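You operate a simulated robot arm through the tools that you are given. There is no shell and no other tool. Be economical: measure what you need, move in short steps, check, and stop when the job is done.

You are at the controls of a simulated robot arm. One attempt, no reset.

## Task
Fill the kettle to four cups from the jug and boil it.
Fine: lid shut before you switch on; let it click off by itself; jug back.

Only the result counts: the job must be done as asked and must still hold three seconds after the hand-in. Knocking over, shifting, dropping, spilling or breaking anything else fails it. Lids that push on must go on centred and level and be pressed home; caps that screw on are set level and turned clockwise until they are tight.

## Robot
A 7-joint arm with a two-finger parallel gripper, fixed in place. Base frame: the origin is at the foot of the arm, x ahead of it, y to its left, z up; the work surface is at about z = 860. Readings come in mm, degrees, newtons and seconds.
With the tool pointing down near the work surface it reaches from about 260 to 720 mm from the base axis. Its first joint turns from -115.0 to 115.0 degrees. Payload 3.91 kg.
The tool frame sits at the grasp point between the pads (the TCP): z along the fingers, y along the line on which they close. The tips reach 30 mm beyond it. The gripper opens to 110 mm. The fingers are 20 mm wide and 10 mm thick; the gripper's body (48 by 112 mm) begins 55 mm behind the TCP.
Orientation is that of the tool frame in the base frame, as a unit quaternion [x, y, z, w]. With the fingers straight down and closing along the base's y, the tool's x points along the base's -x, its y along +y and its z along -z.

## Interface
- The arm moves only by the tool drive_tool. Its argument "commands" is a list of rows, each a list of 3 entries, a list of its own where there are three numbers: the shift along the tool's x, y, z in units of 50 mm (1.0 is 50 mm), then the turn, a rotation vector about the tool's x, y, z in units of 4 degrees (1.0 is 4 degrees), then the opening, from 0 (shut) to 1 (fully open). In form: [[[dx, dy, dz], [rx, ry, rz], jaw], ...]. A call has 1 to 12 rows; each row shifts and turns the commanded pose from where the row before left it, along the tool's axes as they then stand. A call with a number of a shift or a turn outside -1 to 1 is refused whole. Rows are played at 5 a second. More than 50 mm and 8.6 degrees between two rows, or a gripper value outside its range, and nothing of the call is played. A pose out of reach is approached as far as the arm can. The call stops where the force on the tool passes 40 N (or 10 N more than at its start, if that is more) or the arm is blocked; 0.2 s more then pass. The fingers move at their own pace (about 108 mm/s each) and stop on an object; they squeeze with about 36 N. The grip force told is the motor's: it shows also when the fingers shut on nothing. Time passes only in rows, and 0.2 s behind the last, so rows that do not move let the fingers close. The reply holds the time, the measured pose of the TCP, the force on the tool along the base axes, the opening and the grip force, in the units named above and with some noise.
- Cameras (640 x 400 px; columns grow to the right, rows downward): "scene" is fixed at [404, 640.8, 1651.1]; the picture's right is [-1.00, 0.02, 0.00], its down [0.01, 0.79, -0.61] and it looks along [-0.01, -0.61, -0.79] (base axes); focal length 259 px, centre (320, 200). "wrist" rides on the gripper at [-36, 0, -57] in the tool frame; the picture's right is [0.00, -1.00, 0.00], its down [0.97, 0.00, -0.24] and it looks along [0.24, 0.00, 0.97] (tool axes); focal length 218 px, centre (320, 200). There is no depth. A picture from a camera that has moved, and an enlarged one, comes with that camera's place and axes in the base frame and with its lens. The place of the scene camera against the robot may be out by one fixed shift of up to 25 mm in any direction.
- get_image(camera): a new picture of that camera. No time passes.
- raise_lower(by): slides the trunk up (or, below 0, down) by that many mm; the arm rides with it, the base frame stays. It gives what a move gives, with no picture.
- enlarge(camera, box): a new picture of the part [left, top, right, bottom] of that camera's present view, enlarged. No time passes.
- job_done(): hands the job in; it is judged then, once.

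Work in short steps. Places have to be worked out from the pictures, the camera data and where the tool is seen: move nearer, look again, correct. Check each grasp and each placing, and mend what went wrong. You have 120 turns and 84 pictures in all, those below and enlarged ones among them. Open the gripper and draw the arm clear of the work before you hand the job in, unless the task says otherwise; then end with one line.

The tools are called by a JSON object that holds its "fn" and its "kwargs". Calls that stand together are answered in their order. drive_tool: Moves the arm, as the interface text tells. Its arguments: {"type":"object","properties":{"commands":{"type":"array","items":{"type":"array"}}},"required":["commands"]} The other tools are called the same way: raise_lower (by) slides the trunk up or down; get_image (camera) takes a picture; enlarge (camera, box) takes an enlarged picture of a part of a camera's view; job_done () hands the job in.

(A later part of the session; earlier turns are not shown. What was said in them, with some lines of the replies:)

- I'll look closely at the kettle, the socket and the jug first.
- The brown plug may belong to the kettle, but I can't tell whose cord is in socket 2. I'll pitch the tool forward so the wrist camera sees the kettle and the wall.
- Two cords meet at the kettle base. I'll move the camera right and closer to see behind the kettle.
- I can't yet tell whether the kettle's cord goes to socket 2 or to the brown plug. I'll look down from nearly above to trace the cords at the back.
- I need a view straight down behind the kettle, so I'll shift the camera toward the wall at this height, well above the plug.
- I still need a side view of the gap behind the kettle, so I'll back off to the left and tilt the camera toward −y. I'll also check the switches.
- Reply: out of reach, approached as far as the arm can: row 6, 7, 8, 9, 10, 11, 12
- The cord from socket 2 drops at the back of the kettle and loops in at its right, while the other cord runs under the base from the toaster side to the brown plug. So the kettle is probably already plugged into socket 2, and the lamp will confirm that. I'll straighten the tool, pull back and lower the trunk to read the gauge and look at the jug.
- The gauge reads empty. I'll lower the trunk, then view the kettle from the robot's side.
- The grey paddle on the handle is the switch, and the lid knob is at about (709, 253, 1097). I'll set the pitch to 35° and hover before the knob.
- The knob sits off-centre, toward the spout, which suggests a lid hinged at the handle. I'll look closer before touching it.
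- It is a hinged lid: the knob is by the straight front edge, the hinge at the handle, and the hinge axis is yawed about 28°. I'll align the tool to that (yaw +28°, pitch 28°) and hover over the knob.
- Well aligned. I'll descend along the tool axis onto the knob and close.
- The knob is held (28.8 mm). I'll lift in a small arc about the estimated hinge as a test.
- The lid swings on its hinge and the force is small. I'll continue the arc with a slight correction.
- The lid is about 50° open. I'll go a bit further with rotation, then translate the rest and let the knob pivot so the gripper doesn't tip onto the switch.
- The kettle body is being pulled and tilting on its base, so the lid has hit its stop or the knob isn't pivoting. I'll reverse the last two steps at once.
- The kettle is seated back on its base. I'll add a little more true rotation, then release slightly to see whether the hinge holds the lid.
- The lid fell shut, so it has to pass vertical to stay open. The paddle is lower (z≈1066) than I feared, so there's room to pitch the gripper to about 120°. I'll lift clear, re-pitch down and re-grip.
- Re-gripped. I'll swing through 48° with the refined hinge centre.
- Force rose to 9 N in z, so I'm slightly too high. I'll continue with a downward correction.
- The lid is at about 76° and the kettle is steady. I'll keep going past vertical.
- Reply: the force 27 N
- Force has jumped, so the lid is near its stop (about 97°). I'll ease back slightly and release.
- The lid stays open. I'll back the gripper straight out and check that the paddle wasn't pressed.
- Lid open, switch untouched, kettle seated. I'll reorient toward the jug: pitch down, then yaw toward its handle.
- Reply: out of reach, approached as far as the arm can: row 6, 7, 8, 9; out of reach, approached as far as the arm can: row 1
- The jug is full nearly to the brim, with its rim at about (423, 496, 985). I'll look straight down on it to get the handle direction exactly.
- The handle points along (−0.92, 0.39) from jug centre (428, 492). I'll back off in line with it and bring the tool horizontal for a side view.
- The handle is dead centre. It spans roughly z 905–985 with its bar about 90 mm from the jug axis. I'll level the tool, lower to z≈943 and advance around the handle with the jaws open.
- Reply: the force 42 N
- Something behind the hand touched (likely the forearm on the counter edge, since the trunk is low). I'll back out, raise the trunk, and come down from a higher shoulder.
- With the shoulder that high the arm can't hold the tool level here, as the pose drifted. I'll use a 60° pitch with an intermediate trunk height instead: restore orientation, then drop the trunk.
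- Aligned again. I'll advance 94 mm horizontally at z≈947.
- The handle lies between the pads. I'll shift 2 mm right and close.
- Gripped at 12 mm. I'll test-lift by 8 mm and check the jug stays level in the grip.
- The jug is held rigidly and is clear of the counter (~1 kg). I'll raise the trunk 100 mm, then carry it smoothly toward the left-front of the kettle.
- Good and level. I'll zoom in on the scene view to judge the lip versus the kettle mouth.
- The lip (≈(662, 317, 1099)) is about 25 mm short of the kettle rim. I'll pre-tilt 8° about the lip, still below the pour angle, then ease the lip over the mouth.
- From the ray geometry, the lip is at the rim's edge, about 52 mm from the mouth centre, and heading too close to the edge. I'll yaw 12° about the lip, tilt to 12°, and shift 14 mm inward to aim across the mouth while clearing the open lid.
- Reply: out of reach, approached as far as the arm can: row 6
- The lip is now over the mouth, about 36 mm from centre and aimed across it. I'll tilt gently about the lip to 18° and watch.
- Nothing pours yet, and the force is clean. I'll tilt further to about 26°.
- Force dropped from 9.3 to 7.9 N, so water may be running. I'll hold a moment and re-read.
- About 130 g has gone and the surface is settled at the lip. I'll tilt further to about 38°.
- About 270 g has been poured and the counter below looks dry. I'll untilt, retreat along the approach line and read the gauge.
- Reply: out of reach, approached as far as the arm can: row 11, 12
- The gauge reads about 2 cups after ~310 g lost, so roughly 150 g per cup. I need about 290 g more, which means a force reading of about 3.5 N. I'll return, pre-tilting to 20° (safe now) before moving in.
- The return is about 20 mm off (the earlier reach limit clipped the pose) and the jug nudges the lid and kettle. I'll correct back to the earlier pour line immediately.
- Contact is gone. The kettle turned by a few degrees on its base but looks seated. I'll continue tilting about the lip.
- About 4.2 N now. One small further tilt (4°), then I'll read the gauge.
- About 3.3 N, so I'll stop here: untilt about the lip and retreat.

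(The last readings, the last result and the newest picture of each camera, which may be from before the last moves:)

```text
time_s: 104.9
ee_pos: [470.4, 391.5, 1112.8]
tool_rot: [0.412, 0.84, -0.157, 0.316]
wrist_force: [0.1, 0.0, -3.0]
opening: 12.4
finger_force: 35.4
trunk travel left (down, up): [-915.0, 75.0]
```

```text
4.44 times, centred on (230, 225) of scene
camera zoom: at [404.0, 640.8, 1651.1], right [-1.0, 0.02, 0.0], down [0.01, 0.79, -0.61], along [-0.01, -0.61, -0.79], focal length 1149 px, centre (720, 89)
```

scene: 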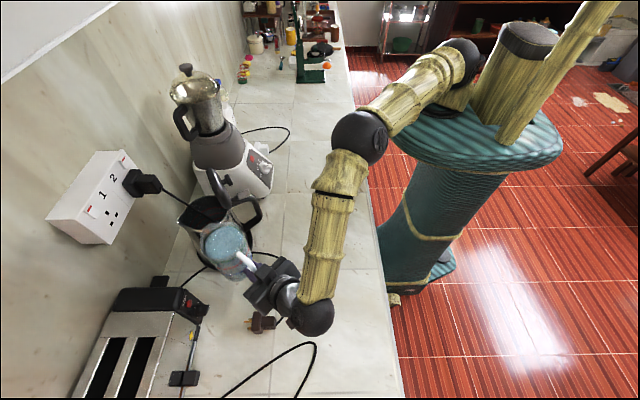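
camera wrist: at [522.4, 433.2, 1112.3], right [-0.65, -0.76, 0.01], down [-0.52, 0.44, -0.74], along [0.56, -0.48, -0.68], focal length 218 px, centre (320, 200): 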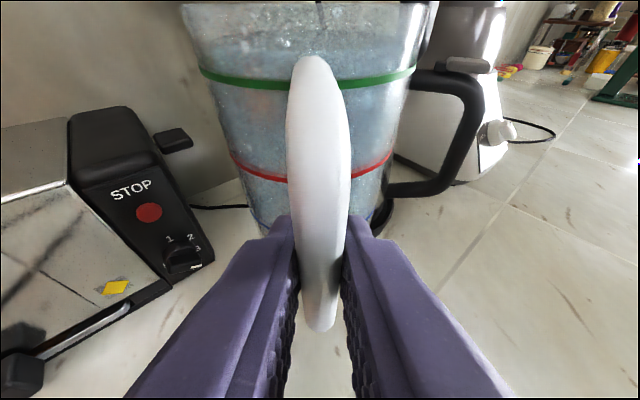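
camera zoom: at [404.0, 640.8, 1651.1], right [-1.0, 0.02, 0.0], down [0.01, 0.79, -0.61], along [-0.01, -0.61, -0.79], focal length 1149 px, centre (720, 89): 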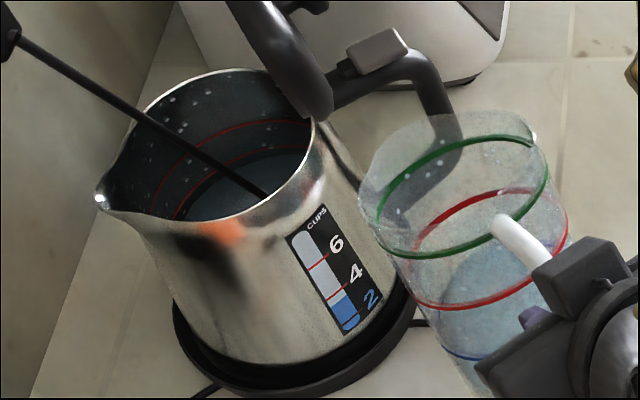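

{"fn": "enlarge", "kwargs": {"camera": "scene", "box": [238, 228, 270, 258]}}

```text
13.33 times, centred on (254, 243) of scene
camera zoom: at [404.0, 640.8, 1651.1], right [-1.0, 0.02, 0.0], down [0.01, 0.79, -0.61], along [-0.01, -0.61, -0.79], focal length 3447 px, centre (1200, -373)
```

zoom: 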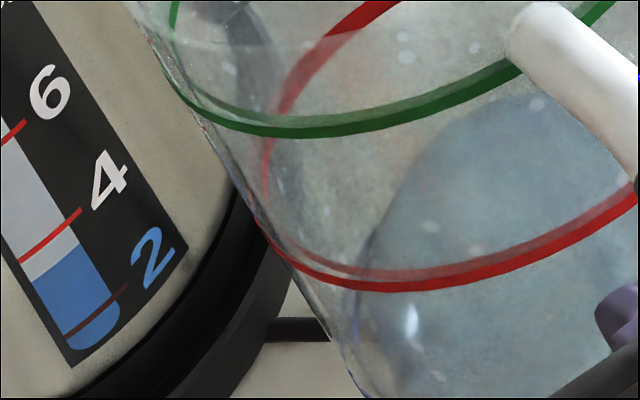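

The gauge reads about 3.4 cups. I'll check the surroundings for any spill before topping up.

{"fn": "enlarge", "kwargs": {"camera": "scene", "box": [130, 150, 330, 330]}}

```text
2.22 times, centred on (230, 240) of scene
camera zoom: at [404.0, 640.8, 1651.1], right [-1.0, 0.02, 0.0], down [0.01, 0.79, -0.61], along [-0.01, -0.61, -0.79], focal length 575 px, centre (520, 111)
```

zoom: 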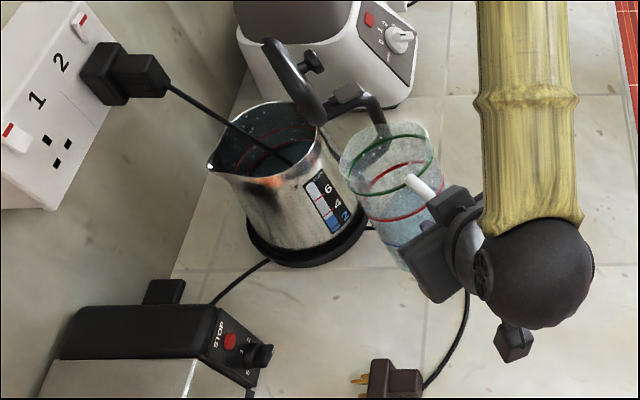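

No spill visible. I need about 0.6 cup more, so I'll return to the pour line.

{"fn": "drive_tool", "kwargs": {"commands": [[[0, 0.6, 0], [0, 0, 0], 0], [[0, 0.8, 0], [0, 0, 0], 0], [[0, 0.5, 0], [0, 0, 0], 0], [[-0.35, 0, 0.307], [0, 0, 0], 0], [[-0.35, 0, 0.307], [0, 0, 0], 0], [[-0.35, 0, 0.306], [0, 0, 0], 0]]}}

{"fn": "enlarge", "kwargs": {"camera": "scene", "box": [180, 175, 270, 275]}}

```text
time_s: 106.3
ee_pos: [589.9, 395.7, 1111.5]
tool_rot: [0.414, 0.839, -0.158, 0.316]
wrist_force: [1.3, -0.1, -2.7]
opening: 12.3
finger_force: 35.9
trunk travel left (down, up): [-915.0, 75.0]
```

```text
4.00 times, centred on (225, 225) of scene
camera zoom: at [404.0, 640.8, 1651.1], right [-1.0, 0.02, 0.0], down [0.01, 0.79, -0.61], along [-0.01, -0.61, -0.79], focal length 1034 px, centre (700, 100)
```

zoom: 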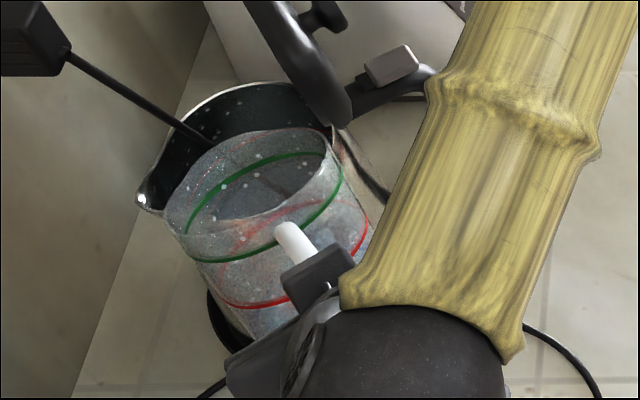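

{"fn": "drive_tool", "kwargs": {"commands": [[[-0.159, 0, -0.15], [0, 1, 0], 0], [[-0.159, 0, -0.15], [0, 1, 0], 0], [[-0.159, 0, -0.15], [0, 1, 0], 0], [[-0.159, 0, -0.15], [0, 1, 0], 0], [[-0.159, 0, -0.15], [0, 1, 0], 0], [[-0.159, 0, -0.15], [0, 1, 0], 0], [[-0.159, 0, -0.15], [0, 1, 0], 0], [[-0.159, 0, -0.15], [0, 1, 0], 0], [[-0.159, 0, -0.15], [0, 1, 0], 0], [[-0.159, 0, -0.15], [0, 1, 0], 0]]}}

{"fn": "drive_tool", "kwargs": {"commands": [[[-0.08, 0, -0.076], [0, 0.5, 0], 0], [[-0.08, 0, -0.076], [0, 0.5, 0], 0], [[-0.08, 0, -0.076], [0, 0.5, 0], 0], [[0, 0, 0], [0, 0, 0], 0], [[0, 0, 0], [0, 0, 0], 0], [[0, 0, 0], [0, 0, 0], 0], [[0, 0, 0], [0, 0, 0], 0], [[0, 0, 0], [0, 0, 0], 0]]}}

{"fn": "drive_tool", "kwargs": {"commands": [[[0, 0, 0], [0, 0, 0], 0]]}}

```text
time_s: 108.5
ee_pos: [615.2, 361.9, 1211.7]
tool_rot: [0.441, 0.897, -0.007, 0.01]
wrist_force: [1.0, -0.3, -2.9]
opening: 12.2
finger_force: 35.8
trunk travel left (down, up): [-915.0, 75.0]
```

```text
time_s: 110.3
ee_pos: [623.0, 353.7, 1223.6]
tool_rot: [0.442, 0.896, 0.015, -0.036]
wrist_force: [0.4, 0.2, -2.3]
opening: 12.3
finger_force: 36.0
trunk travel left (down, up): [-915.0, 75.0]
```

```text
time_s: 110.7
ee_pos: [621.8, 353.5, 1221.7]
tool_rot: [0.441, 0.897, 0.015, -0.036]
wrist_force: [0.3, -0.7, -0.5]
opening: 12.4
finger_force: 35.9
trunk travel left (down, up): [-915.0, 75.0]
```

{"fn": "drive_tool", "kwargs": {"commands": [[[0.143, 0, 0.156], [0, -0.97, 0], 0], [[0.143, 0, 0.156], [0, -0.97, 0], 0], [[0.143, 0, 0.156], [0, -0.97, 0], 0], [[0.143, 0, 0.156], [0, -0.97, 0], 0], [[0.143, 0, 0.156], [0, -0.97, 0], 0], [[0.143, 0, 0.156], [0, -0.97, 0], 0], [[0.143, 0, 0.156], [0, -0.97, 0], 0], [[0.143, 0, 0.156], [0, -0.97, 0], 0], [[0.143, 0, 0.156], [0, -0.97, 0], 0], [[0.143, 0, 0.156], [0, -0.97, 0], 0], [[0.143, 0, 0.156], [0, -0.97, 0], 0], [[0.143, 0, 0.156], [0, -0.97, 0], 0]]}}

{"fn": "drive_tool", "kwargs": {"commands": [[[0.525, 0, -0.46], [0, 0, 0], 0], [[0.525, 0, -0.46], [0, 0, 0], 0], [[0, -0.5, 0], [0, 0, 0], 0], [[0, -0.8, 0], [0, 0, 0], 0], [[0, -0.9, 0], [0, 0, 0], 0]]}}

{"fn": "enlarge", "kwargs": {"camera": "scene", "box": [235, 225, 275, 260]}}

```text
time_s: 113.3
ee_pos: [590.6, 396.6, 1111.4]
tool_rot: [0.413, 0.837, -0.161, 0.322]
wrist_force: [0.0, 0.6, -2.0]
opening: 12.0
finger_force: 36.4
trunk travel left (down, up): [-915.0, 75.0]
```

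```text
time_s: 114.5
ee_pos: [459.8, 385.3, 1112.7]
tool_rot: [0.413, 0.837, -0.159, 0.321]
wrist_force: [0.2, -1.0, -3.1]
opening: 12.0
finger_force: 36.1
trunk travel left (down, up): [-915.0, 75.0]
```

```text
11.43 times, centred on (255, 242) of scene
camera zoom: at [404.0, 640.8, 1651.1], right [-1.0, 0.02, 0.0], down [0.01, 0.79, -0.61], along [-0.01, -0.61, -0.79], focal length 2955 px, centre (1063, -286)
```

zoom: 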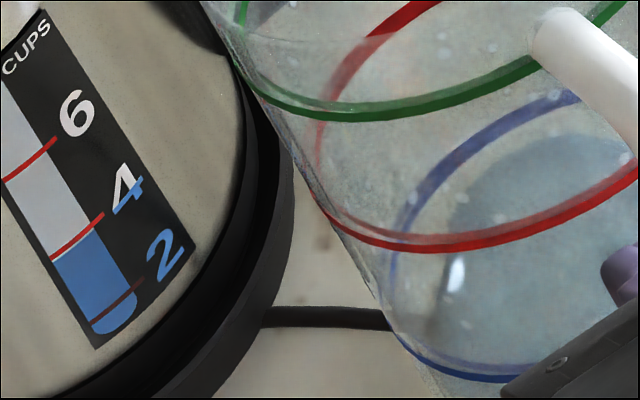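

The level is right on the 4-cup line. Now the jug goes back: untilt, yaw back, then return to its original spot.

{"fn": "drive_tool", "kwargs": {"commands": [[[0, 0, 0], [0, -1, 0], 0], [[0, 0, 0], [0, -1, 0], 0], [[0, 0, 0], [0, -1, 0], 0], [[0, 0, 0], [0, -1, 0], 0], [[0, 0, 0], [0, -1, 0], 0], [[0, 0, 0], [-0.877, 0, -0.48], 0], [[0, 0, 0], [-0.877, 0, -0.48], 0], [[0, 0, 0], [-0.877, 0, -0.48], 0], [[0, 0, 0], [-0.877, 0, -0.48], 0], [[0, 0, 0], [-0.877, 0, -0.48], 0], [[0, 0, 0], [-0.877, 0, -0.48], 0], [[0, 0, 0], [-0.877, 0, -0.48], 0]]}}

```text
time_s: 117.1
ee_pos: [460.0, 384.0, 1110.9]
tool_rot: [0.179, 0.839, -0.112, 0.502]
wrist_force: [0.0, 0.4, -3.0]
opening: 12.5
finger_force: 35.7
trunk travel left (down, up): [-915.0, 75.0]
```

{"fn": "drive_tool", "kwargs": {"commands": [[[0.2, 0.137, -0.197], [-0.2, 0.14, -0.11], 0], [[0.406, 0.273, -0.393], [0, 0, 0], 0], [[0.406, 0.273, -0.393], [0, 0, 0], 0], [[0.406, 0.273, -0.393], [0, 0, 0], 0], [[0.406, 0.273, -0.393], [0, 0, 0], 0], [[0.406, 0.273, -0.393], [0, 0, 0], 0], [[0.2, 0.137, -0.197], [0, 0, 0], 0]]}}

{"fn": "raise_lower", "kwargs": {"by": -100}}

```text
time_s: 118.7
ee_pos: [345.6, 524.7, 1060.8]
tool_rot: [0.173, 0.843, -0.108, 0.498]
wrist_force: [-1.2, -0.6, -3.0]
opening: 12.2
finger_force: 36.4
trunk travel left (down, up): [-915.0, 75.0]
```

```text
time_s: 120.0
ee_pos: [345.2, 521.8, 961.6]
tool_rot: [0.174, 0.842, -0.108, 0.499]
wrist_force: [0.1, 0.4, -0.8]
opening: 12.2
finger_force: 36.1
trunk travel left (down, up): [-815.0, 175.0]
```

{"fn": "get_image", "kwargs": {"camera": "wrist"}}

```text
13 pictures are left
camera wrist: at [316.2, 536.8, 1020.7], right [-0.4, -0.92, 0.01], down [-0.62, 0.26, -0.74], along [0.67, -0.3, -0.68], focal length 218 px, centre (320, 200)
```

wrist: 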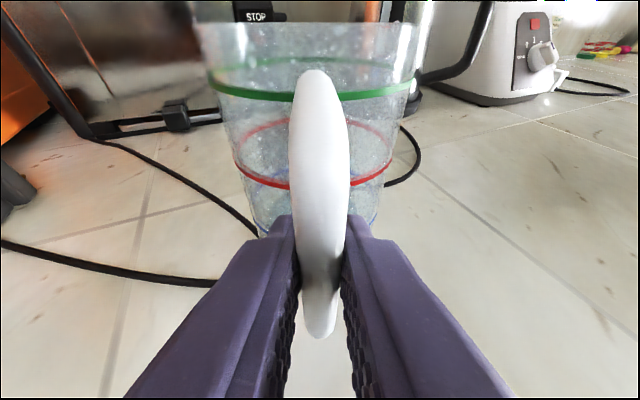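

The jug has turned a few degrees in the grip. I'll lower gently and let the base contact level it.

{"fn": "drive_tool", "kwargs": {"commands": [[[0.06, 0.02, 0.033], [0, 0, 0], 0], [[0.06, 0.02, 0.033], [0, 0, 0], 0], [[0.06, 0, 0.033], [0, 0, 0], 0]]}}

{"fn": "enlarge", "kwargs": {"camera": "scene", "box": [250, 270, 400, 380]}}

```text
time_s: 120.8
ee_pos: [345.4, 524.8, 953.2]
tool_rot: [0.173, 0.842, -0.107, 0.499]
wrist_force: [-3.9, 1.8, 10.7]
opening: 12.8
finger_force: 35.6
trunk travel left (down, up): [-815.0, 175.0]
```

```text
3.64 times, centred on (325, 325) of scene
camera zoom: at [404.0, 640.8, 1651.1], right [-1.0, 0.02, 0.0], down [0.01, 0.79, -0.61], along [-0.01, -0.61, -0.79], focal length 940 px, centre (302, -254)
```

zoom: 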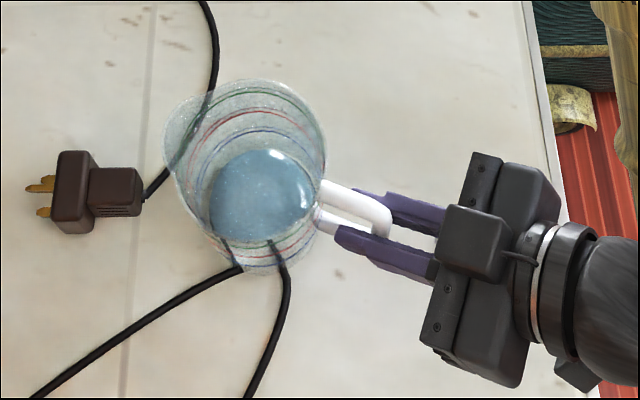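

The base touches down at its original spot. I'll press 3 mm more to level it, then release.

{"fn": "drive_tool", "kwargs": {"commands": [[[0.05, 0, 0.03], [0, 0, 0], 0], [[0, 0, 0], [0, 0, 0], 0.2], [[0, 0, 0], [0, 0, 0], 0.5], [[0, 0, 0], [0, 0, 0], 0.7], [[0, 0, 0], [0, 0, 0], 0.7]]}}

{"fn": "enlarge", "kwargs": {"camera": "scene", "box": [250, 270, 400, 380]}}

```text
time_s: 122.0
ee_pos: [346.3, 524.0, 948.2]
tool_rot: [0.173, 0.843, -0.108, 0.499]
wrist_force: [1.3, 0.1, 0.5]
opening: 77.1
finger_force: 0.1
trunk travel left (down, up): [-815.0, 175.0]
```

```text
3.64 times, centred on (325, 325) of scene
camera zoom: at [404.0, 640.8, 1651.1], right [-1.0, 0.02, 0.0], down [0.01, 0.79, -0.61], along [-0.01, -0.61, -0.79], focal length 940 px, centre (302, -254)
```

zoom: 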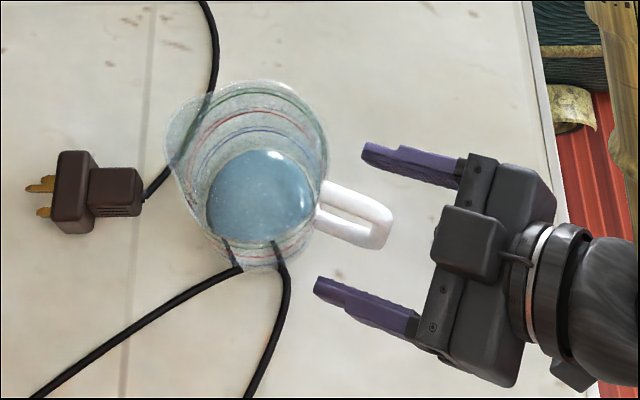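

The jug is back, upright and in its place. I'll back straight out, raise the trunk, and turn toward the kettle to close the lid.

{"fn": "drive_tool", "kwargs": {"commands": [[[0.43, 0, -0.79], [0, 0, 0], 0.7], [[0.43, 0, -0.79], [0, 0, 0], 0.7]]}}

{"fn": "raise_lower", "kwargs": {"by": 100}}

{"fn": "drive_tool", "kwargs": {"commands": [[[0, 0, 0], [-0.877, 0, -0.48], 0], [[0, 0, 0], [-0.877, 0, -0.48], 0], [[0, 0, 0], [-0.877, 0, -0.48], 0], [[0, 0, 0], [-0.877, 0, -0.48], 0], [[0, 0, 0], [-0.877, 0, -0.48], 0], [[0, 0, 0], [-0.877, 0, -0.48], 0], [[0, 0, 0], [-0.877, 0, -0.48], 0], [[0, 0, 0], [-0.877, 0, -0.48], 0], [[0, 0, 0], [-0.877, 0, -0.48], 0], [[0, 0, 0], [-0.877, 0, -0.48], 0], [[0, 0, 0], [-0.877, 0, -0.48], 0], [[0, 0, 0], [-0.877, 0, -0.48], 0]]}}

```text
time_s: 122.6
ee_pos: [261.9, 562.8, 948.0]
tool_rot: [0.174, 0.842, -0.108, 0.499]
wrist_force: [-0.8, 0.3, 0.2]
opening: 77.3
finger_force: 0.0
trunk travel left (down, up): [-815.0, 175.0]
```

```text
time_s: 124.0
ee_pos: [262.0, 562.1, 1047.7]
tool_rot: [0.173, 0.842, -0.108, 0.499]
wrist_force: [0.0, -0.5, 0.5]
opening: 77.3
finger_force: 0.1
trunk travel left (down, up): [-915.0, 75.0]
```

```text
time_s: 126.6
ee_pos: [263.7, 561.6, 1048.6]
tool_rot: [-0.184, 0.842, 0.106, 0.496]
wrist_force: [0.1, -0.9, 0.3]
opening: 0.3
finger_force: 36.2
trunk travel left (down, up): [-915.0, 75.0]
```

{"fn": "drive_tool", "kwargs": {"commands": [[[-0.239, -0.944, 0.015], [0, 0, 0], 0], [[-0.239, -0.944, 0.015], [0, 0, 0], 0], [[-0.239, -0.944, 0.015], [0, 0, 0], 0], [[-0.239, -0.944, 0.015], [0, 0, 0], 0], [[-0.239, -0.944, 0.015], [0, 0, 0], 0], [[-0.239, -0.944, 0.015], [0, 0, 0], 0], [[-0.239, -0.944, 0.015], [0, 0, 0], 0], [[-0.239, -0.944, 0.015], [0, 0, 0], 0], [[-0.239, -0.944, 0.015], [0, 0, 0], 0], [[-0.239, -0.944, 0.015], [0, 0, 0], 0], [[0, 0, 0], [-0.7, 0, -0.39], 0]]}}

{"fn": "drive_tool", "kwargs": {"commands": [[[0, 0, 0], [0, -1, 0], 0], [[0, 0, 0], [0, -1, 0], 0], [[0, 0, 0], [0, -1, 0], 0], [[0, 0, 0], [0, -1, 0], 0]]}}

{"fn": "get_image", "kwargs": {"camera": "wrist"}}

```text
time_s: 129.0
ee_pos: [518.2, 159.7, 1152.1]
tool_rot: [-0.208, 0.837, 0.119, 0.492]
wrist_force: [0.2, 0.2, 0.1]
opening: 0.0
finger_force: 36.4
trunk travel left (down, up): [-915.0, 75.0]
```

```text
time_s: 130.0
ee_pos: [517.6, 158.0, 1151.4]
tool_rot: [-0.189, 0.76, 0.147, 0.604]
wrist_force: [0.3, -0.1, -0.8]
opening: 0.0
finger_force: 36.2
trunk travel left (down, up): [-915.0, 75.0]
```

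```text
10 pictures are left
camera wrist: at [475.4, 137.4, 1199.1], right [0.46, -0.89, 0.01], down [-0.4, -0.21, -0.89], along [0.79, 0.41, -0.45], focal length 218 px, centre (320, 200)
```

wrist: 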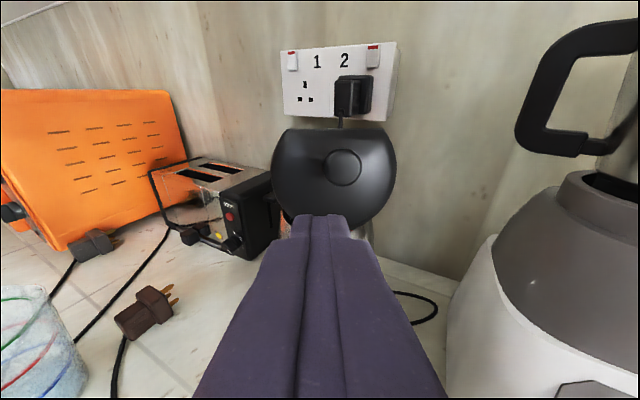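

The lid is upright and the closed fingers are nearly in line with the knob, which is 15 mm to the right. I'll shift and push it forward over centre.

{"fn": "drive_tool", "kwargs": {"commands": [[[0, -0.27, 0], [0, 0, 0], 0], [[-0.09, 0, 0.39], [0, 0, 0], 0], [[-0.09, 0, 0.39], [0, 0, 0], 0], [[-0.09, 0, 0.39], [0, 0, 0], 0], [[-0.07, 0, 0.3], [0, 0, 0], 0], [[-0.07, 0, 0.3], [0, 0, 0], 0], [[-0.07, 0, 0.3], [0, 0, 0], 0], [[0, 0, 0], [0, 0, 0], 0], [[0, 0, 0], [0, 0, 0], 0]]}}

{"fn": "enlarge", "kwargs": {"camera": "scene", "box": [165, 145, 295, 275]}}

```text
time_s: 132.0
ee_pos: [616.4, 198.1, 1151.3]
tool_rot: [-0.189, 0.76, 0.147, 0.604]
wrist_force: [0.8, -0.4, 0.6]
opening: 0.0
finger_force: 35.2
trunk travel left (down, up): [-915.0, 75.0]
```

```text
3.08 times, centred on (230, 210) of scene
camera zoom: at [404.0, 640.8, 1651.1], right [-1.0, 0.02, 0.0], down [0.01, 0.79, -0.61], along [-0.01, -0.61, -0.79], focal length 796 px, centre (597, 169)
```

zoom: 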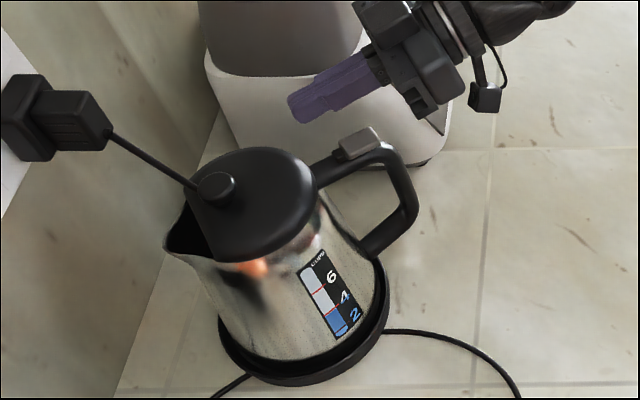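

The lid is shut, the gauge is at 4, and the kettle is seated. Next I'll hover over the grey paddle with closed fingers pitched down to locate it precisely.

{"fn": "drive_tool", "kwargs": {"commands": [[[0.14, -0.1, -0.6], [0, 0, 0], 0], [[0, 0, 0], [0, 1, 0], 0], [[0, 0, 0], [0, 1, 0], 0], [[0, 0, 0], [0, 1, 0], 0], [[0, 0, 0], [0, 1, 0], 0], [[0, 0, 0], [0, 1, 0], 0], [[0, 0, 0], [0, 1, 0], 0], [[0, 0, 0], [0, 1, 0], 0], [[0, 0, 0], [0, 1, 0], 0], [[0, 0, 0], [0, 1, 0], 0], [[0, 0, 0], [0, 1, 0], 0], [[0, 0, 0], [0, 1, 0], 0]]}}

{"fn": "get_image", "kwargs": {"camera": "wrist"}}

```text
time_s: 134.6
ee_pos: [593.8, 178.5, 1151.5]
tool_rot: [-0.23, 0.931, 0.065, 0.275]
wrist_force: [0.0, -0.6, 0.2]
opening: 0.0
finger_force: 35.9
trunk travel left (down, up): [-915.0, 75.0]
```

```text
8 pictures are left
camera wrist: at [592.6, 178.5, 1218.9], right [0.46, -0.89, 0.01], down [-0.84, -0.44, -0.32], along [0.29, 0.15, -0.95], focal length 218 px, centre (320, 200)
```

wrist: 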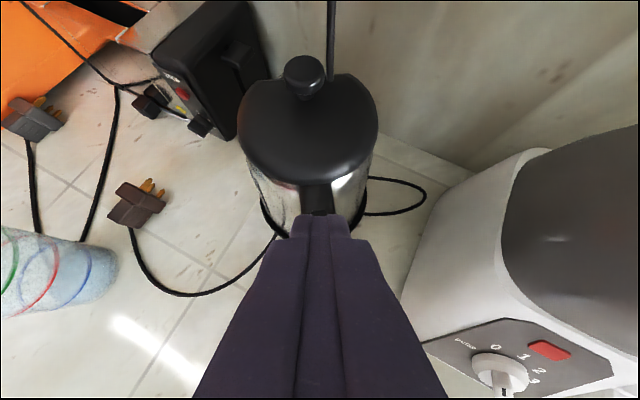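

The fingers hide the paddle. I'll back off 50 mm to see it.

{"fn": "drive_tool", "kwargs": {"commands": [[[0.84, 0, -0.54], [0, 0, 0], 0], [[0.4, 0, -0.26], [0, 0, 0], 0]]}}

{"fn": "enlarge", "kwargs": {"camera": "wrist", "box": [240, 50, 420, 230]}}

```text
time_s: 135.2
ee_pos: [527.6, 144.6, 1151.3]
tool_rot: [-0.231, 0.931, 0.065, 0.276]
wrist_force: [-0.2, 0.8, -0.5]
opening: 0.1
finger_force: 35.9
trunk travel left (down, up): [-915.0, 75.0]
```

```text
2.22 times, centred on (330, 140) of wrist
camera zoom: at [527.0, 144.6, 1219.3], right [0.46, -0.89, 0.01], down [-0.84, -0.44, -0.32], along [0.29, 0.15, -0.95], focal length 485 px, centre (298, 333)
```

zoom: 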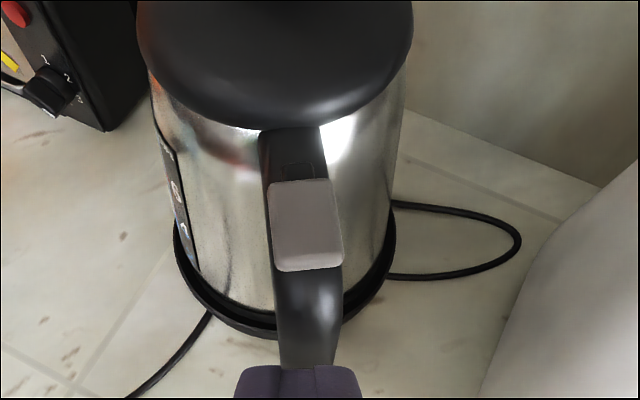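

The paddle centre is at (609, 184). I'll press its outer half at about (602, 180), first moving above and down to just over it.

{"fn": "drive_tool", "kwargs": {"commands": [[[-0.555, -0.032, 0.358], [0, 0, 0], 0], [[-0.555, -0.032, 0.358], [0, 0, 0], 0], [[0.217, 0, 0.336], [0, 0, 0], 0], [[0.217, 0, 0.336], [0, 0, 0], 0]]}}

{"fn": "drive_tool", "kwargs": {"commands": [[[0.043, 0, 0.067], [0, 0, 0], 0]]}}

{"fn": "drive_tool", "kwargs": {"commands": [[[0.043, 0, 0.067], [0, 0, 0], 0]]}}

```text
time_s: 136.2
ee_pos: [587.9, 171.5, 1111.6]
tool_rot: [-0.231, 0.931, 0.065, 0.274]
wrist_force: [0.7, -0.2, -1.0]
opening: 0.0
finger_force: 36.1
trunk travel left (down, up): [-915.0, 75.0]
```

```text
time_s: 136.6
ee_pos: [587.4, 173.1, 1107.8]
tool_rot: [-0.231, 0.931, 0.065, 0.275]
wrist_force: [-0.6, 0.2, -0.8]
opening: 0.0
finger_force: 35.7
trunk travel left (down, up): [-915.0, 75.0]
```

```text
time_s: 137.0
ee_pos: [587.3, 172.0, 1103.2]
tool_rot: [-0.231, 0.931, 0.065, 0.276]
wrist_force: [1.3, -0.6, 0.1]
opening: 0.0
finger_force: 36.0
trunk travel left (down, up): [-915.0, 75.0]
```

No contact yet. I'll continue down in 4 mm steps.

{"fn": "drive_tool", "kwargs": {"commands": [[[0.043, 0, 0.067], [0, 0, 0], 0], [[0.022, 0, 0.034], [0, 0, 0], 0]]}}

{"fn": "drive_tool", "kwargs": {"commands": [[[0.022, 0, 0.034], [0, 0, 0], 0], [[0.022, 0, 0.034], [0, 0, 0], 0]]}}

```text
time_s: 137.6
ee_pos: [587.7, 172.1, 1097.7]
tool_rot: [-0.23, 0.931, 0.066, 0.277]
wrist_force: [0.2, -1.5, 5.9]
opening: 0.0
finger_force: 35.8
trunk travel left (down, up): [-915.0, 75.0]
```

```text
time_s: 138.2
ee_pos: [587.1, 172.0, 1098.6]
tool_rot: [-0.23, 0.93, 0.066, 0.28]
wrist_force: [-3.6, -2.8, 32.3]
opening: 0.1
finger_force: 36.2
trunk travel left (down, up): [-915.0, 75.0]
```

Firm contact at 32 N. I'll lift and look at the paddle and lamp.

{"fn": "drive_tool", "kwargs": {"commands": [[[-0.2, 0, -0.33], [0, 0, 0], 0], [[0.3, 0, -0.6], [0, 0, 0], 0], [[0.84, 0, -0.54], [0, 0, 0], 0]]}}

{"fn": "enlarge", "kwargs": {"camera": "wrist", "box": [240, 50, 420, 230]}}

```text
time_s: 139.0
ee_pos: [516.5, 131.7, 1130.2]
tool_rot: [-0.229, 0.932, 0.064, 0.275]
wrist_force: [-1.3, 0.1, -0.1]
opening: 0.2
finger_force: 36.0
trunk travel left (down, up): [-915.0, 75.0]
```

```text
2.22 times, centred on (330, 140) of wrist
camera zoom: at [515.7, 132.4, 1197.0], right [0.46, -0.89, 0.01], down [-0.84, -0.44, -0.32], along [0.29, 0.15, -0.95], focal length 485 px, centre (298, 333)
```

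zoom: 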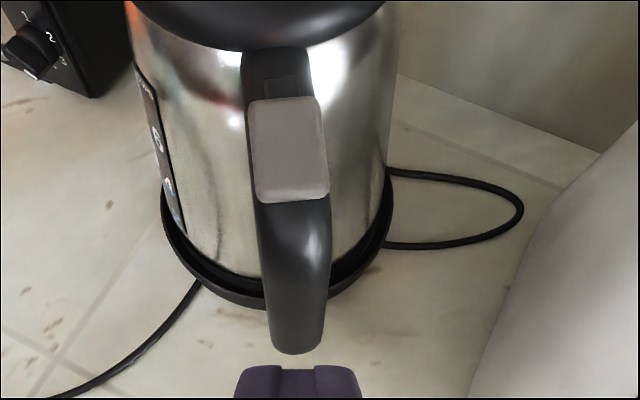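

The paddle now lies flatter and stays down, so it latched. I'll draw back and let time pass while it heats.

{"fn": "drive_tool", "kwargs": {"commands": [[[0.5, 0, -0.8], [0, 0, 0], 0.3], [[0.5, 0, -0.8], [0, 0, 0], 0.3], [[0, 0, 0], [0, 0, 0], 0.3], [[0, 0, 0], [0, 0, 0], 0.3], [[0, 0, 0], [0, 0, 0], 0.3], [[0, 0, 0], [0, 0, 0], 0.3], [[0, 0, 0], [0, 0, 0], 0.3], [[0, 0, 0], [0, 0, 0], 0.3], [[0, 0, 0], [0, 0, 0], 0.3], [[0, 0, 0], [0, 0, 0], 0.3], [[0, 0, 0], [0, 0, 0], 0.3], [[0, 0, 0], [0, 0, 0], 0.3]]}}

{"fn": "enlarge", "kwargs": {"camera": "scene", "box": [185, 175, 275, 265]}}

```text
time_s: 141.6
ee_pos: [441.1, 95.4, 1169.0]
tool_rot: [-0.231, 0.931, 0.066, 0.276]
wrist_force: [-0.4, -1.0, -0.3]
opening: 33.2
finger_force: 0.0
trunk travel left (down, up): [-915.0, 75.0]
```

```text
4.44 times, centred on (230, 220) of scene
camera zoom: at [404.0, 640.8, 1651.1], right [-1.0, 0.02, 0.0], down [0.01, 0.79, -0.61], along [-0.01, -0.61, -0.79], focal length 1149 px, centre (720, 111)
```

zoom: 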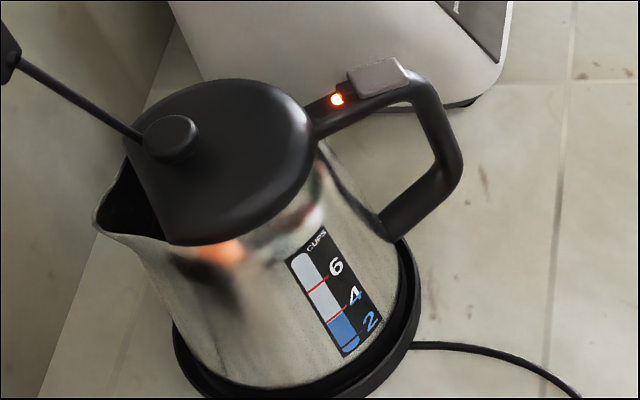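

The lamp is lit, so it's powered and heating. I'll wait for it to click off by itself.

{"fn": "drive_tool", "kwargs": {"commands": [[[0, 0, 0], [0, 0, 0], 0.3], [[0, 0, 0], [0, 0, 0], 0.3], [[0, 0, 0], [0, 0, 0], 0.3], [[0, 0, 0], [0, 0, 0], 0.3], [[0, 0, 0], [0, 0, 0], 0.3], [[0, 0, 0], [0, 0, 0], 0.3], [[0, 0, 0], [0, 0, 0], 0.3], [[0, 0, 0], [0, 0, 0], 0.3], [[0, 0, 0], [0, 0, 0], 0.3], [[0, 0, 0], [0, 0, 0], 0.3], [[0, 0, 0], [0, 0, 0], 0.3], [[0, 0, 0], [0, 0, 0], 0.3]]}}

{"fn": "drive_tool", "kwargs": {"commands": [[[0, 0, 0], [0, 0, 0], 0.3], [[0, 0, 0], [0, 0, 0], 0.3], [[0, 0, 0], [0, 0, 0], 0.3], [[0, 0, 0], [0, 0, 0], 0.3], [[0, 0, 0], [0, 0, 0], 0.3], [[0, 0, 0], [0, 0, 0], 0.3], [[0, 0, 0], [0, 0, 0], 0.3], [[0, 0, 0], [0, 0, 0], 0.3], [[0, 0, 0], [0, 0, 0], 0.3], [[0, 0, 0], [0, 0, 0], 0.3], [[0, 0, 0], [0, 0, 0], 0.3], [[0, 0, 0], [0, 0, 0], 0.3]]}}

{"fn": "drive_tool", "kwargs": {"commands": [[[0, 0, 0], [0, 0, 0], 0.3], [[0, 0, 0], [0, 0, 0], 0.3], [[0, 0, 0], [0, 0, 0], 0.3], [[0, 0, 0], [0, 0, 0], 0.3], [[0, 0, 0], [0, 0, 0], 0.3], [[0, 0, 0], [0, 0, 0], 0.3], [[0, 0, 0], [0, 0, 0], 0.3], [[0, 0, 0], [0, 0, 0], 0.3], [[0, 0, 0], [0, 0, 0], 0.3], [[0, 0, 0], [0, 0, 0], 0.3], [[0, 0, 0], [0, 0, 0], 0.3], [[0, 0, 0], [0, 0, 0], 0.3]]}}

{"fn": "drive_tool", "kwargs": {"commands": [[[0, 0, 0], [0, 0, 0], 0.3], [[0, 0, 0], [0, 0, 0], 0.3], [[0, 0, 0], [0, 0, 0], 0.3], [[0, 0, 0], [0, 0, 0], 0.3], [[0, 0, 0], [0, 0, 0], 0.3], [[0, 0, 0], [0, 0, 0], 0.3], [[0, 0, 0], [0, 0, 0], 0.3], [[0, 0, 0], [0, 0, 0], 0.3], [[0, 0, 0], [0, 0, 0], 0.3], [[0, 0, 0], [0, 0, 0], 0.3], [[0, 0, 0], [0, 0, 0], 0.3], [[0, 0, 0], [0, 0, 0], 0.3]]}}

{"fn": "drive_tool", "kwargs": {"commands": [[[0, 0, 0], [0, 0, 0], 0.3], [[0, 0, 0], [0, 0, 0], 0.3], [[0, 0, 0], [0, 0, 0], 0.3], [[0, 0, 0], [0, 0, 0], 0.3], [[0, 0, 0], [0, 0, 0], 0.3], [[0, 0, 0], [0, 0, 0], 0.3], [[0, 0, 0], [0, 0, 0], 0.3], [[0, 0, 0], [0, 0, 0], 0.3], [[0, 0, 0], [0, 0, 0], 0.3], [[0, 0, 0], [0, 0, 0], 0.3], [[0, 0, 0], [0, 0, 0], 0.3], [[0, 0, 0], [0, 0, 0], 0.3]]}}

{"fn": "drive_tool", "kwargs": {"commands": [[[0, 0, 0], [0, 0, 0], 0.3], [[0, 0, 0], [0, 0, 0], 0.3], [[0, 0, 0], [0, 0, 0], 0.3], [[0, 0, 0], [0, 0, 0], 0.3], [[0, 0, 0], [0, 0, 0], 0.3], [[0, 0, 0], [0, 0, 0], 0.3], [[0, 0, 0], [0, 0, 0], 0.3], [[0, 0, 0], [0, 0, 0], 0.3], [[0, 0, 0], [0, 0, 0], 0.3], [[0, 0, 0], [0, 0, 0], 0.3], [[0, 0, 0], [0, 0, 0], 0.3], [[0, 0, 0], [0, 0, 0], 0.3]]}}

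{"fn": "enlarge", "kwargs": {"camera": "scene", "box": [185, 175, 275, 265]}}

```text
time_s: 144.2
ee_pos: [440.5, 95.2, 1170.1]
tool_rot: [-0.23, 0.931, 0.065, 0.275]
wrist_force: [-0.7, 0.7, -0.5]
opening: 32.9
finger_force: 0.0
trunk travel left (down, up): [-915.0, 75.0]
```

```text
time_s: 146.8
ee_pos: [440.5, 94.8, 1169.0]
tool_rot: [-0.23, 0.931, 0.065, 0.276]
wrist_force: [0.8, 0.1, -0.6]
opening: 33.0
finger_force: 0.1
trunk travel left (down, up): [-915.0, 75.0]
```

```text
time_s: 149.4
ee_pos: [440.9, 95.0, 1169.9]
tool_rot: [-0.23, 0.931, 0.064, 0.276]
wrist_force: [0.0, 0.0, 0.4]
opening: 32.9
finger_force: 0.1
trunk travel left (down, up): [-915.0, 75.0]
```

```text
time_s: 152.0
ee_pos: [440.8, 94.1, 1169.8]
tool_rot: [-0.23, 0.931, 0.064, 0.276]
wrist_force: [-0.6, -0.6, 0.9]
opening: 33.1
finger_force: 0.0
trunk travel left (down, up): [-915.0, 75.0]
```

```text
time_s: 154.6
ee_pos: [441.5, 95.6, 1169.2]
tool_rot: [-0.23, 0.931, 0.065, 0.276]
wrist_force: [0.7, 0.8, -0.2]
opening: 32.9
finger_force: 0.0
trunk travel left (down, up): [-915.0, 75.0]
```

```text
time_s: 157.2
ee_pos: [442.0, 94.3, 1169.1]
tool_rot: [-0.231, 0.931, 0.065, 0.275]
wrist_force: [0.5, -0.2, 0.8]
opening: 33.1
finger_force: 0.1
trunk travel left (down, up): [-915.0, 75.0]
```

```text
4.44 times, centred on (230, 220) of scene
camera zoom: at [404.0, 640.8, 1651.1], right [-1.0, 0.02, 0.0], down [0.01, 0.79, -0.61], along [-0.01, -0.61, -0.79], focal length 1149 px, centre (720, 111)
```

zoom: 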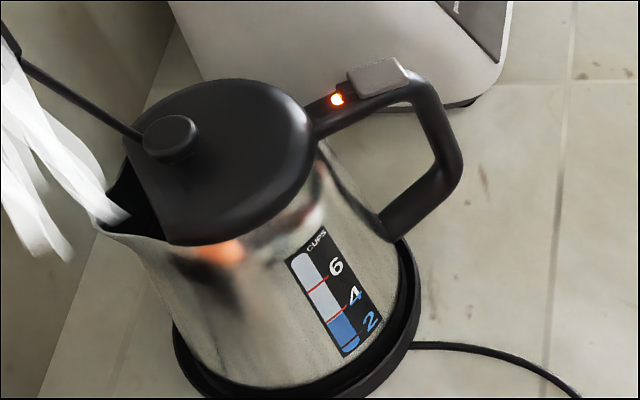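

It's steaming and the lamp is still on. I'll wait a bit more for the click-off.

{"fn": "drive_tool", "kwargs": {"commands": [[[0, 0, 0], [0, 0, 0], 0.3], [[0, 0, 0], [0, 0, 0], 0.3], [[0, 0, 0], [0, 0, 0], 0.3], [[0, 0, 0], [0, 0, 0], 0.3], [[0, 0, 0], [0, 0, 0], 0.3], [[0, 0, 0], [0, 0, 0], 0.3], [[0, 0, 0], [0, 0, 0], 0.3], [[0, 0, 0], [0, 0, 0], 0.3], [[0, 0, 0], [0, 0, 0], 0.3], [[0, 0, 0], [0, 0, 0], 0.3], [[0, 0, 0], [0, 0, 0], 0.3], [[0, 0, 0], [0, 0, 0], 0.3]]}}

{"fn": "drive_tool", "kwargs": {"commands": [[[0, 0, 0], [0, 0, 0], 0.3], [[0, 0, 0], [0, 0, 0], 0.3], [[0, 0, 0], [0, 0, 0], 0.3], [[0, 0, 0], [0, 0, 0], 0.3], [[0, 0, 0], [0, 0, 0], 0.3], [[0, 0, 0], [0, 0, 0], 0.3], [[0, 0, 0], [0, 0, 0], 0.3], [[0, 0, 0], [0, 0, 0], 0.3], [[0, 0, 0], [0, 0, 0], 0.3], [[0, 0, 0], [0, 0, 0], 0.3], [[0, 0, 0], [0, 0, 0], 0.3], [[0, 0, 0], [0, 0, 0], 0.3]]}}

{"fn": "drive_tool", "kwargs": {"commands": [[[0, 0, 0], [0, 0, 0], 0.3], [[0, 0, 0], [0, 0, 0], 0.3], [[0, 0, 0], [0, 0, 0], 0.3], [[0, 0, 0], [0, 0, 0], 0.3], [[0, 0, 0], [0, 0, 0], 0.3], [[0, 0, 0], [0, 0, 0], 0.3], [[0, 0, 0], [0, 0, 0], 0.3], [[0, 0, 0], [0, 0, 0], 0.3], [[0, 0, 0], [0, 0, 0], 0.3], [[0, 0, 0], [0, 0, 0], 0.3], [[0, 0, 0], [0, 0, 0], 0.3], [[0, 0, 0], [0, 0, 0], 0.3]]}}

{"fn": "drive_tool", "kwargs": {"commands": [[[0, 0, 0], [0, 0, 0], 0.3], [[0, 0, 0], [0, 0, 0], 0.3], [[0, 0, 0], [0, 0, 0], 0.3], [[0, 0, 0], [0, 0, 0], 0.3], [[0, 0, 0], [0, 0, 0], 0.3], [[0, 0, 0], [0, 0, 0], 0.3], [[0, 0, 0], [0, 0, 0], 0.3], [[0, 0, 0], [0, 0, 0], 0.3], [[0, 0, 0], [0, 0, 0], 0.3], [[0, 0, 0], [0, 0, 0], 0.3], [[0, 0, 0], [0, 0, 0], 0.3], [[0, 0, 0], [0, 0, 0], 0.3]]}}

{"fn": "get_image", "kwargs": {"camera": "scene"}}

```text
time_s: 159.8
ee_pos: [440.3, 96.4, 1170.0]
tool_rot: [-0.231, 0.931, 0.065, 0.275]
wrist_force: [1.7, 0.0, 0.1]
opening: 33.3
finger_force: 0.0
trunk travel left (down, up): [-915.0, 75.0]
```

```text
time_s: 162.4
ee_pos: [440.8, 95.9, 1169.1]
tool_rot: [-0.23, 0.931, 0.065, 0.276]
wrist_force: [0.0, 0.3, 0.8]
opening: 33.2
finger_force: 0.1
trunk travel left (down, up): [-915.0, 75.0]
```

```text
time_s: 165.0
ee_pos: [439.8, 95.1, 1169.9]
tool_rot: [-0.23, 0.931, 0.065, 0.276]
wrist_force: [-1.0, 0.6, -0.1]
opening: 33.0
finger_force: 0.0
trunk travel left (down, up): [-915.0, 75.0]
```

```text
time_s: 167.6
ee_pos: [441.1, 95.7, 1170.0]
tool_rot: [-0.23, 0.931, 0.064, 0.276]
wrist_force: [0.3, -0.6, -0.3]
opening: 32.9
finger_force: 0.0
trunk travel left (down, up): [-915.0, 75.0]
```

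```text
3 pictures are left
```

scene: 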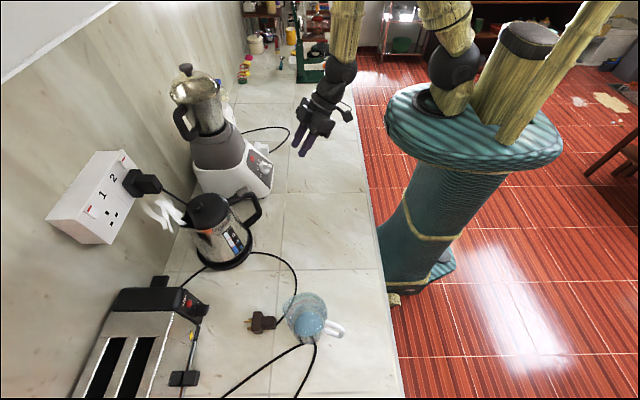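

Everything else is in place and it's still steaming. I'll wait another ~20 s and then check the lamp.

{"fn": "drive_tool", "kwargs": {"commands": [[[0, 0, 0], [0, 0, 0], 1], [[0, 0, 0], [0, 0, 0], 1], [[0, 0, 0], [0, 0, 0], 1], [[0, 0, 0], [0, 0, 0], 1], [[0, 0, 0], [0, 0, 0], 1], [[0, 0, 0], [0, 0, 0], 1], [[0, 0, 0], [0, 0, 0], 1], [[0, 0, 0], [0, 0, 0], 1], [[0, 0, 0], [0, 0, 0], 1], [[0, 0, 0], [0, 0, 0], 1], [[0, 0, 0], [0, 0, 0], 1], [[0, 0, 0], [0, 0, 0], 1]]}}

{"fn": "drive_tool", "kwargs": {"commands": [[[0, 0, 0], [0, 0, 0], 1], [[0, 0, 0], [0, 0, 0], 1], [[0, 0, 0], [0, 0, 0], 1], [[0, 0, 0], [0, 0, 0], 1], [[0, 0, 0], [0, 0, 0], 1], [[0, 0, 0], [0, 0, 0], 1], [[0, 0, 0], [0, 0, 0], 1], [[0, 0, 0], [0, 0, 0], 1], [[0, 0, 0], [0, 0, 0], 1], [[0, 0, 0], [0, 0, 0], 1], [[0, 0, 0], [0, 0, 0], 1], [[0, 0, 0], [0, 0, 0], 1]]}}

{"fn": "drive_tool", "kwargs": {"commands": [[[0, 0, 0], [0, 0, 0], 1], [[0, 0, 0], [0, 0, 0], 1], [[0, 0, 0], [0, 0, 0], 1], [[0, 0, 0], [0, 0, 0], 1], [[0, 0, 0], [0, 0, 0], 1], [[0, 0, 0], [0, 0, 0], 1], [[0, 0, 0], [0, 0, 0], 1], [[0, 0, 0], [0, 0, 0], 1], [[0, 0, 0], [0, 0, 0], 1], [[0, 0, 0], [0, 0, 0], 1], [[0, 0, 0], [0, 0, 0], 1], [[0, 0, 0], [0, 0, 0], 1]]}}

{"fn": "drive_tool", "kwargs": {"commands": [[[0, 0, 0], [0, 0, 0], 1], [[0, 0, 0], [0, 0, 0], 1], [[0, 0, 0], [0, 0, 0], 1], [[0, 0, 0], [0, 0, 0], 1], [[0, 0, 0], [0, 0, 0], 1], [[0, 0, 0], [0, 0, 0], 1], [[0, 0, 0], [0, 0, 0], 1], [[0, 0, 0], [0, 0, 0], 1], [[0, 0, 0], [0, 0, 0], 1], [[0, 0, 0], [0, 0, 0], 1], [[0, 0, 0], [0, 0, 0], 1], [[0, 0, 0], [0, 0, 0], 1]]}}

{"fn": "drive_tool", "kwargs": {"commands": [[[0, 0, 0], [0, 0, 0], 1], [[0, 0, 0], [0, 0, 0], 1], [[0, 0, 0], [0, 0, 0], 1], [[0, 0, 0], [0, 0, 0], 1], [[0, 0, 0], [0, 0, 0], 1], [[0, 0, 0], [0, 0, 0], 1], [[0, 0, 0], [0, 0, 0], 1], [[0, 0, 0], [0, 0, 0], 1], [[0, 0, 0], [0, 0, 0], 1], [[0, 0, 0], [0, 0, 0], 1], [[0, 0, 0], [0, 0, 0], 1], [[0, 0, 0], [0, 0, 0], 1]]}}

{"fn": "drive_tool", "kwargs": {"commands": [[[0, 0, 0], [0, 0, 0], 1], [[0, 0, 0], [0, 0, 0], 1], [[0, 0, 0], [0, 0, 0], 1], [[0, 0, 0], [0, 0, 0], 1], [[0, 0, 0], [0, 0, 0], 1], [[0, 0, 0], [0, 0, 0], 1], [[0, 0, 0], [0, 0, 0], 1], [[0, 0, 0], [0, 0, 0], 1], [[0, 0, 0], [0, 0, 0], 1], [[0, 0, 0], [0, 0, 0], 1], [[0, 0, 0], [0, 0, 0], 1], [[0, 0, 0], [0, 0, 0], 1]]}}

{"fn": "drive_tool", "kwargs": {"commands": [[[0, 0, 0], [0, 0, 0], 1], [[0, 0, 0], [0, 0, 0], 1], [[0, 0, 0], [0, 0, 0], 1], [[0, 0, 0], [0, 0, 0], 1], [[0, 0, 0], [0, 0, 0], 1], [[0, 0, 0], [0, 0, 0], 1], [[0, 0, 0], [0, 0, 0], 1], [[0, 0, 0], [0, 0, 0], 1], [[0, 0, 0], [0, 0, 0], 1], [[0, 0, 0], [0, 0, 0], 1], [[0, 0, 0], [0, 0, 0], 1], [[0, 0, 0], [0, 0, 0], 1]]}}

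{"fn": "drive_tool", "kwargs": {"commands": [[[0, 0, 0], [0, 0, 0], 1], [[0, 0, 0], [0, 0, 0], 1], [[0, 0, 0], [0, 0, 0], 1], [[0, 0, 0], [0, 0, 0], 1], [[0, 0, 0], [0, 0, 0], 1], [[0, 0, 0], [0, 0, 0], 1], [[0, 0, 0], [0, 0, 0], 1], [[0, 0, 0], [0, 0, 0], 1], [[0, 0, 0], [0, 0, 0], 1], [[0, 0, 0], [0, 0, 0], 1], [[0, 0, 0], [0, 0, 0], 1], [[0, 0, 0], [0, 0, 0], 1]]}}

{"fn": "enlarge", "kwargs": {"camera": "scene", "box": [185, 175, 275, 265]}}

```text
time_s: 170.2
ee_pos: [441.6, 94.7, 1170.0]
tool_rot: [-0.231, 0.931, 0.065, 0.275]
wrist_force: [0.2, -0.5, 0.3]
opening: 109.8
finger_force: 0.0
trunk travel left (down, up): [-915.0, 75.0]
```

```text
time_s: 172.8
ee_pos: [440.7, 94.6, 1168.5]
tool_rot: [-0.23, 0.931, 0.065, 0.275]
wrist_force: [-0.5, 0.1, 0.2]
opening: 110.0
finger_force: 0.1
trunk travel left (down, up): [-915.0, 75.0]
```

```text
time_s: 175.4
ee_pos: [440.5, 95.1, 1169.4]
tool_rot: [-0.231, 0.931, 0.066, 0.275]
wrist_force: [-0.7, -0.3, 0.9]
opening: 110.0
finger_force: 0.1
trunk travel left (down, up): [-915.0, 75.0]
```

```text
time_s: 178.0
ee_pos: [440.7, 96.1, 1169.5]
tool_rot: [-0.23, 0.931, 0.065, 0.275]
wrist_force: [0.3, -0.7, 0.2]
opening: 110.0
finger_force: 0.0
trunk travel left (down, up): [-915.0, 75.0]
```

```text
time_s: 180.6
ee_pos: [439.9, 95.3, 1169.5]
tool_rot: [-0.23, 0.931, 0.065, 0.275]
wrist_force: [0.2, 0.0, 0.9]
opening: 110.0
finger_force: 0.0
trunk travel left (down, up): [-915.0, 75.0]
```

```text
time_s: 183.2
ee_pos: [439.8, 94.1, 1169.2]
tool_rot: [-0.23, 0.931, 0.064, 0.275]
wrist_force: [0.2, -0.4, 0.4]
opening: 110.3
finger_force: 0.2
trunk travel left (down, up): [-915.0, 75.0]
```

```text
time_s: 185.8
ee_pos: [441.1, 94.7, 1169.2]
tool_rot: [-0.23, 0.931, 0.065, 0.275]
wrist_force: [-0.4, 0.4, -0.5]
opening: 110.3
finger_force: 0.0
trunk travel left (down, up): [-915.0, 75.0]
```

```text
time_s: 188.4
ee_pos: [441.1, 94.4, 1168.8]
tool_rot: [-0.23, 0.932, 0.065, 0.274]
wrist_force: [0.3, 0.4, 0.8]
opening: 110.0
finger_force: 0.0
trunk travel left (down, up): [-915.0, 75.0]
```

```text
4.44 times, centred on (230, 220) of scene
camera zoom: at [404.0, 640.8, 1651.1], right [-1.0, 0.02, 0.0], down [0.01, 0.79, -0.61], along [-0.01, -0.61, -0.79], focal length 1149 px, centre (720, 111)
```

zoom: 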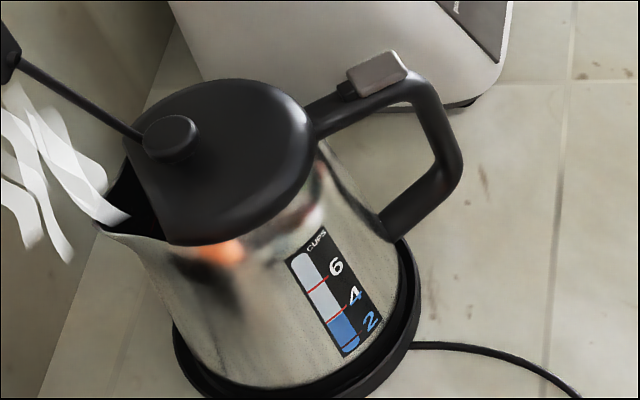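

The lamp is out and the paddle has popped up, so it boiled and clicked off by itself. The lid is shut, the gauge reads 4 cups, the jug is back, and the gripper is open and clear, so I'm handing in.

{"fn": "job_done", "kwargs": {}}

```text
The job is handed in.
```

The kettle is filled to the four-cup line and boiled. The lid was shut before I switched it on, it clicked off by itself, and the jug is back in its place; the kettle did turn a few degrees on its base when the jug nudged it.
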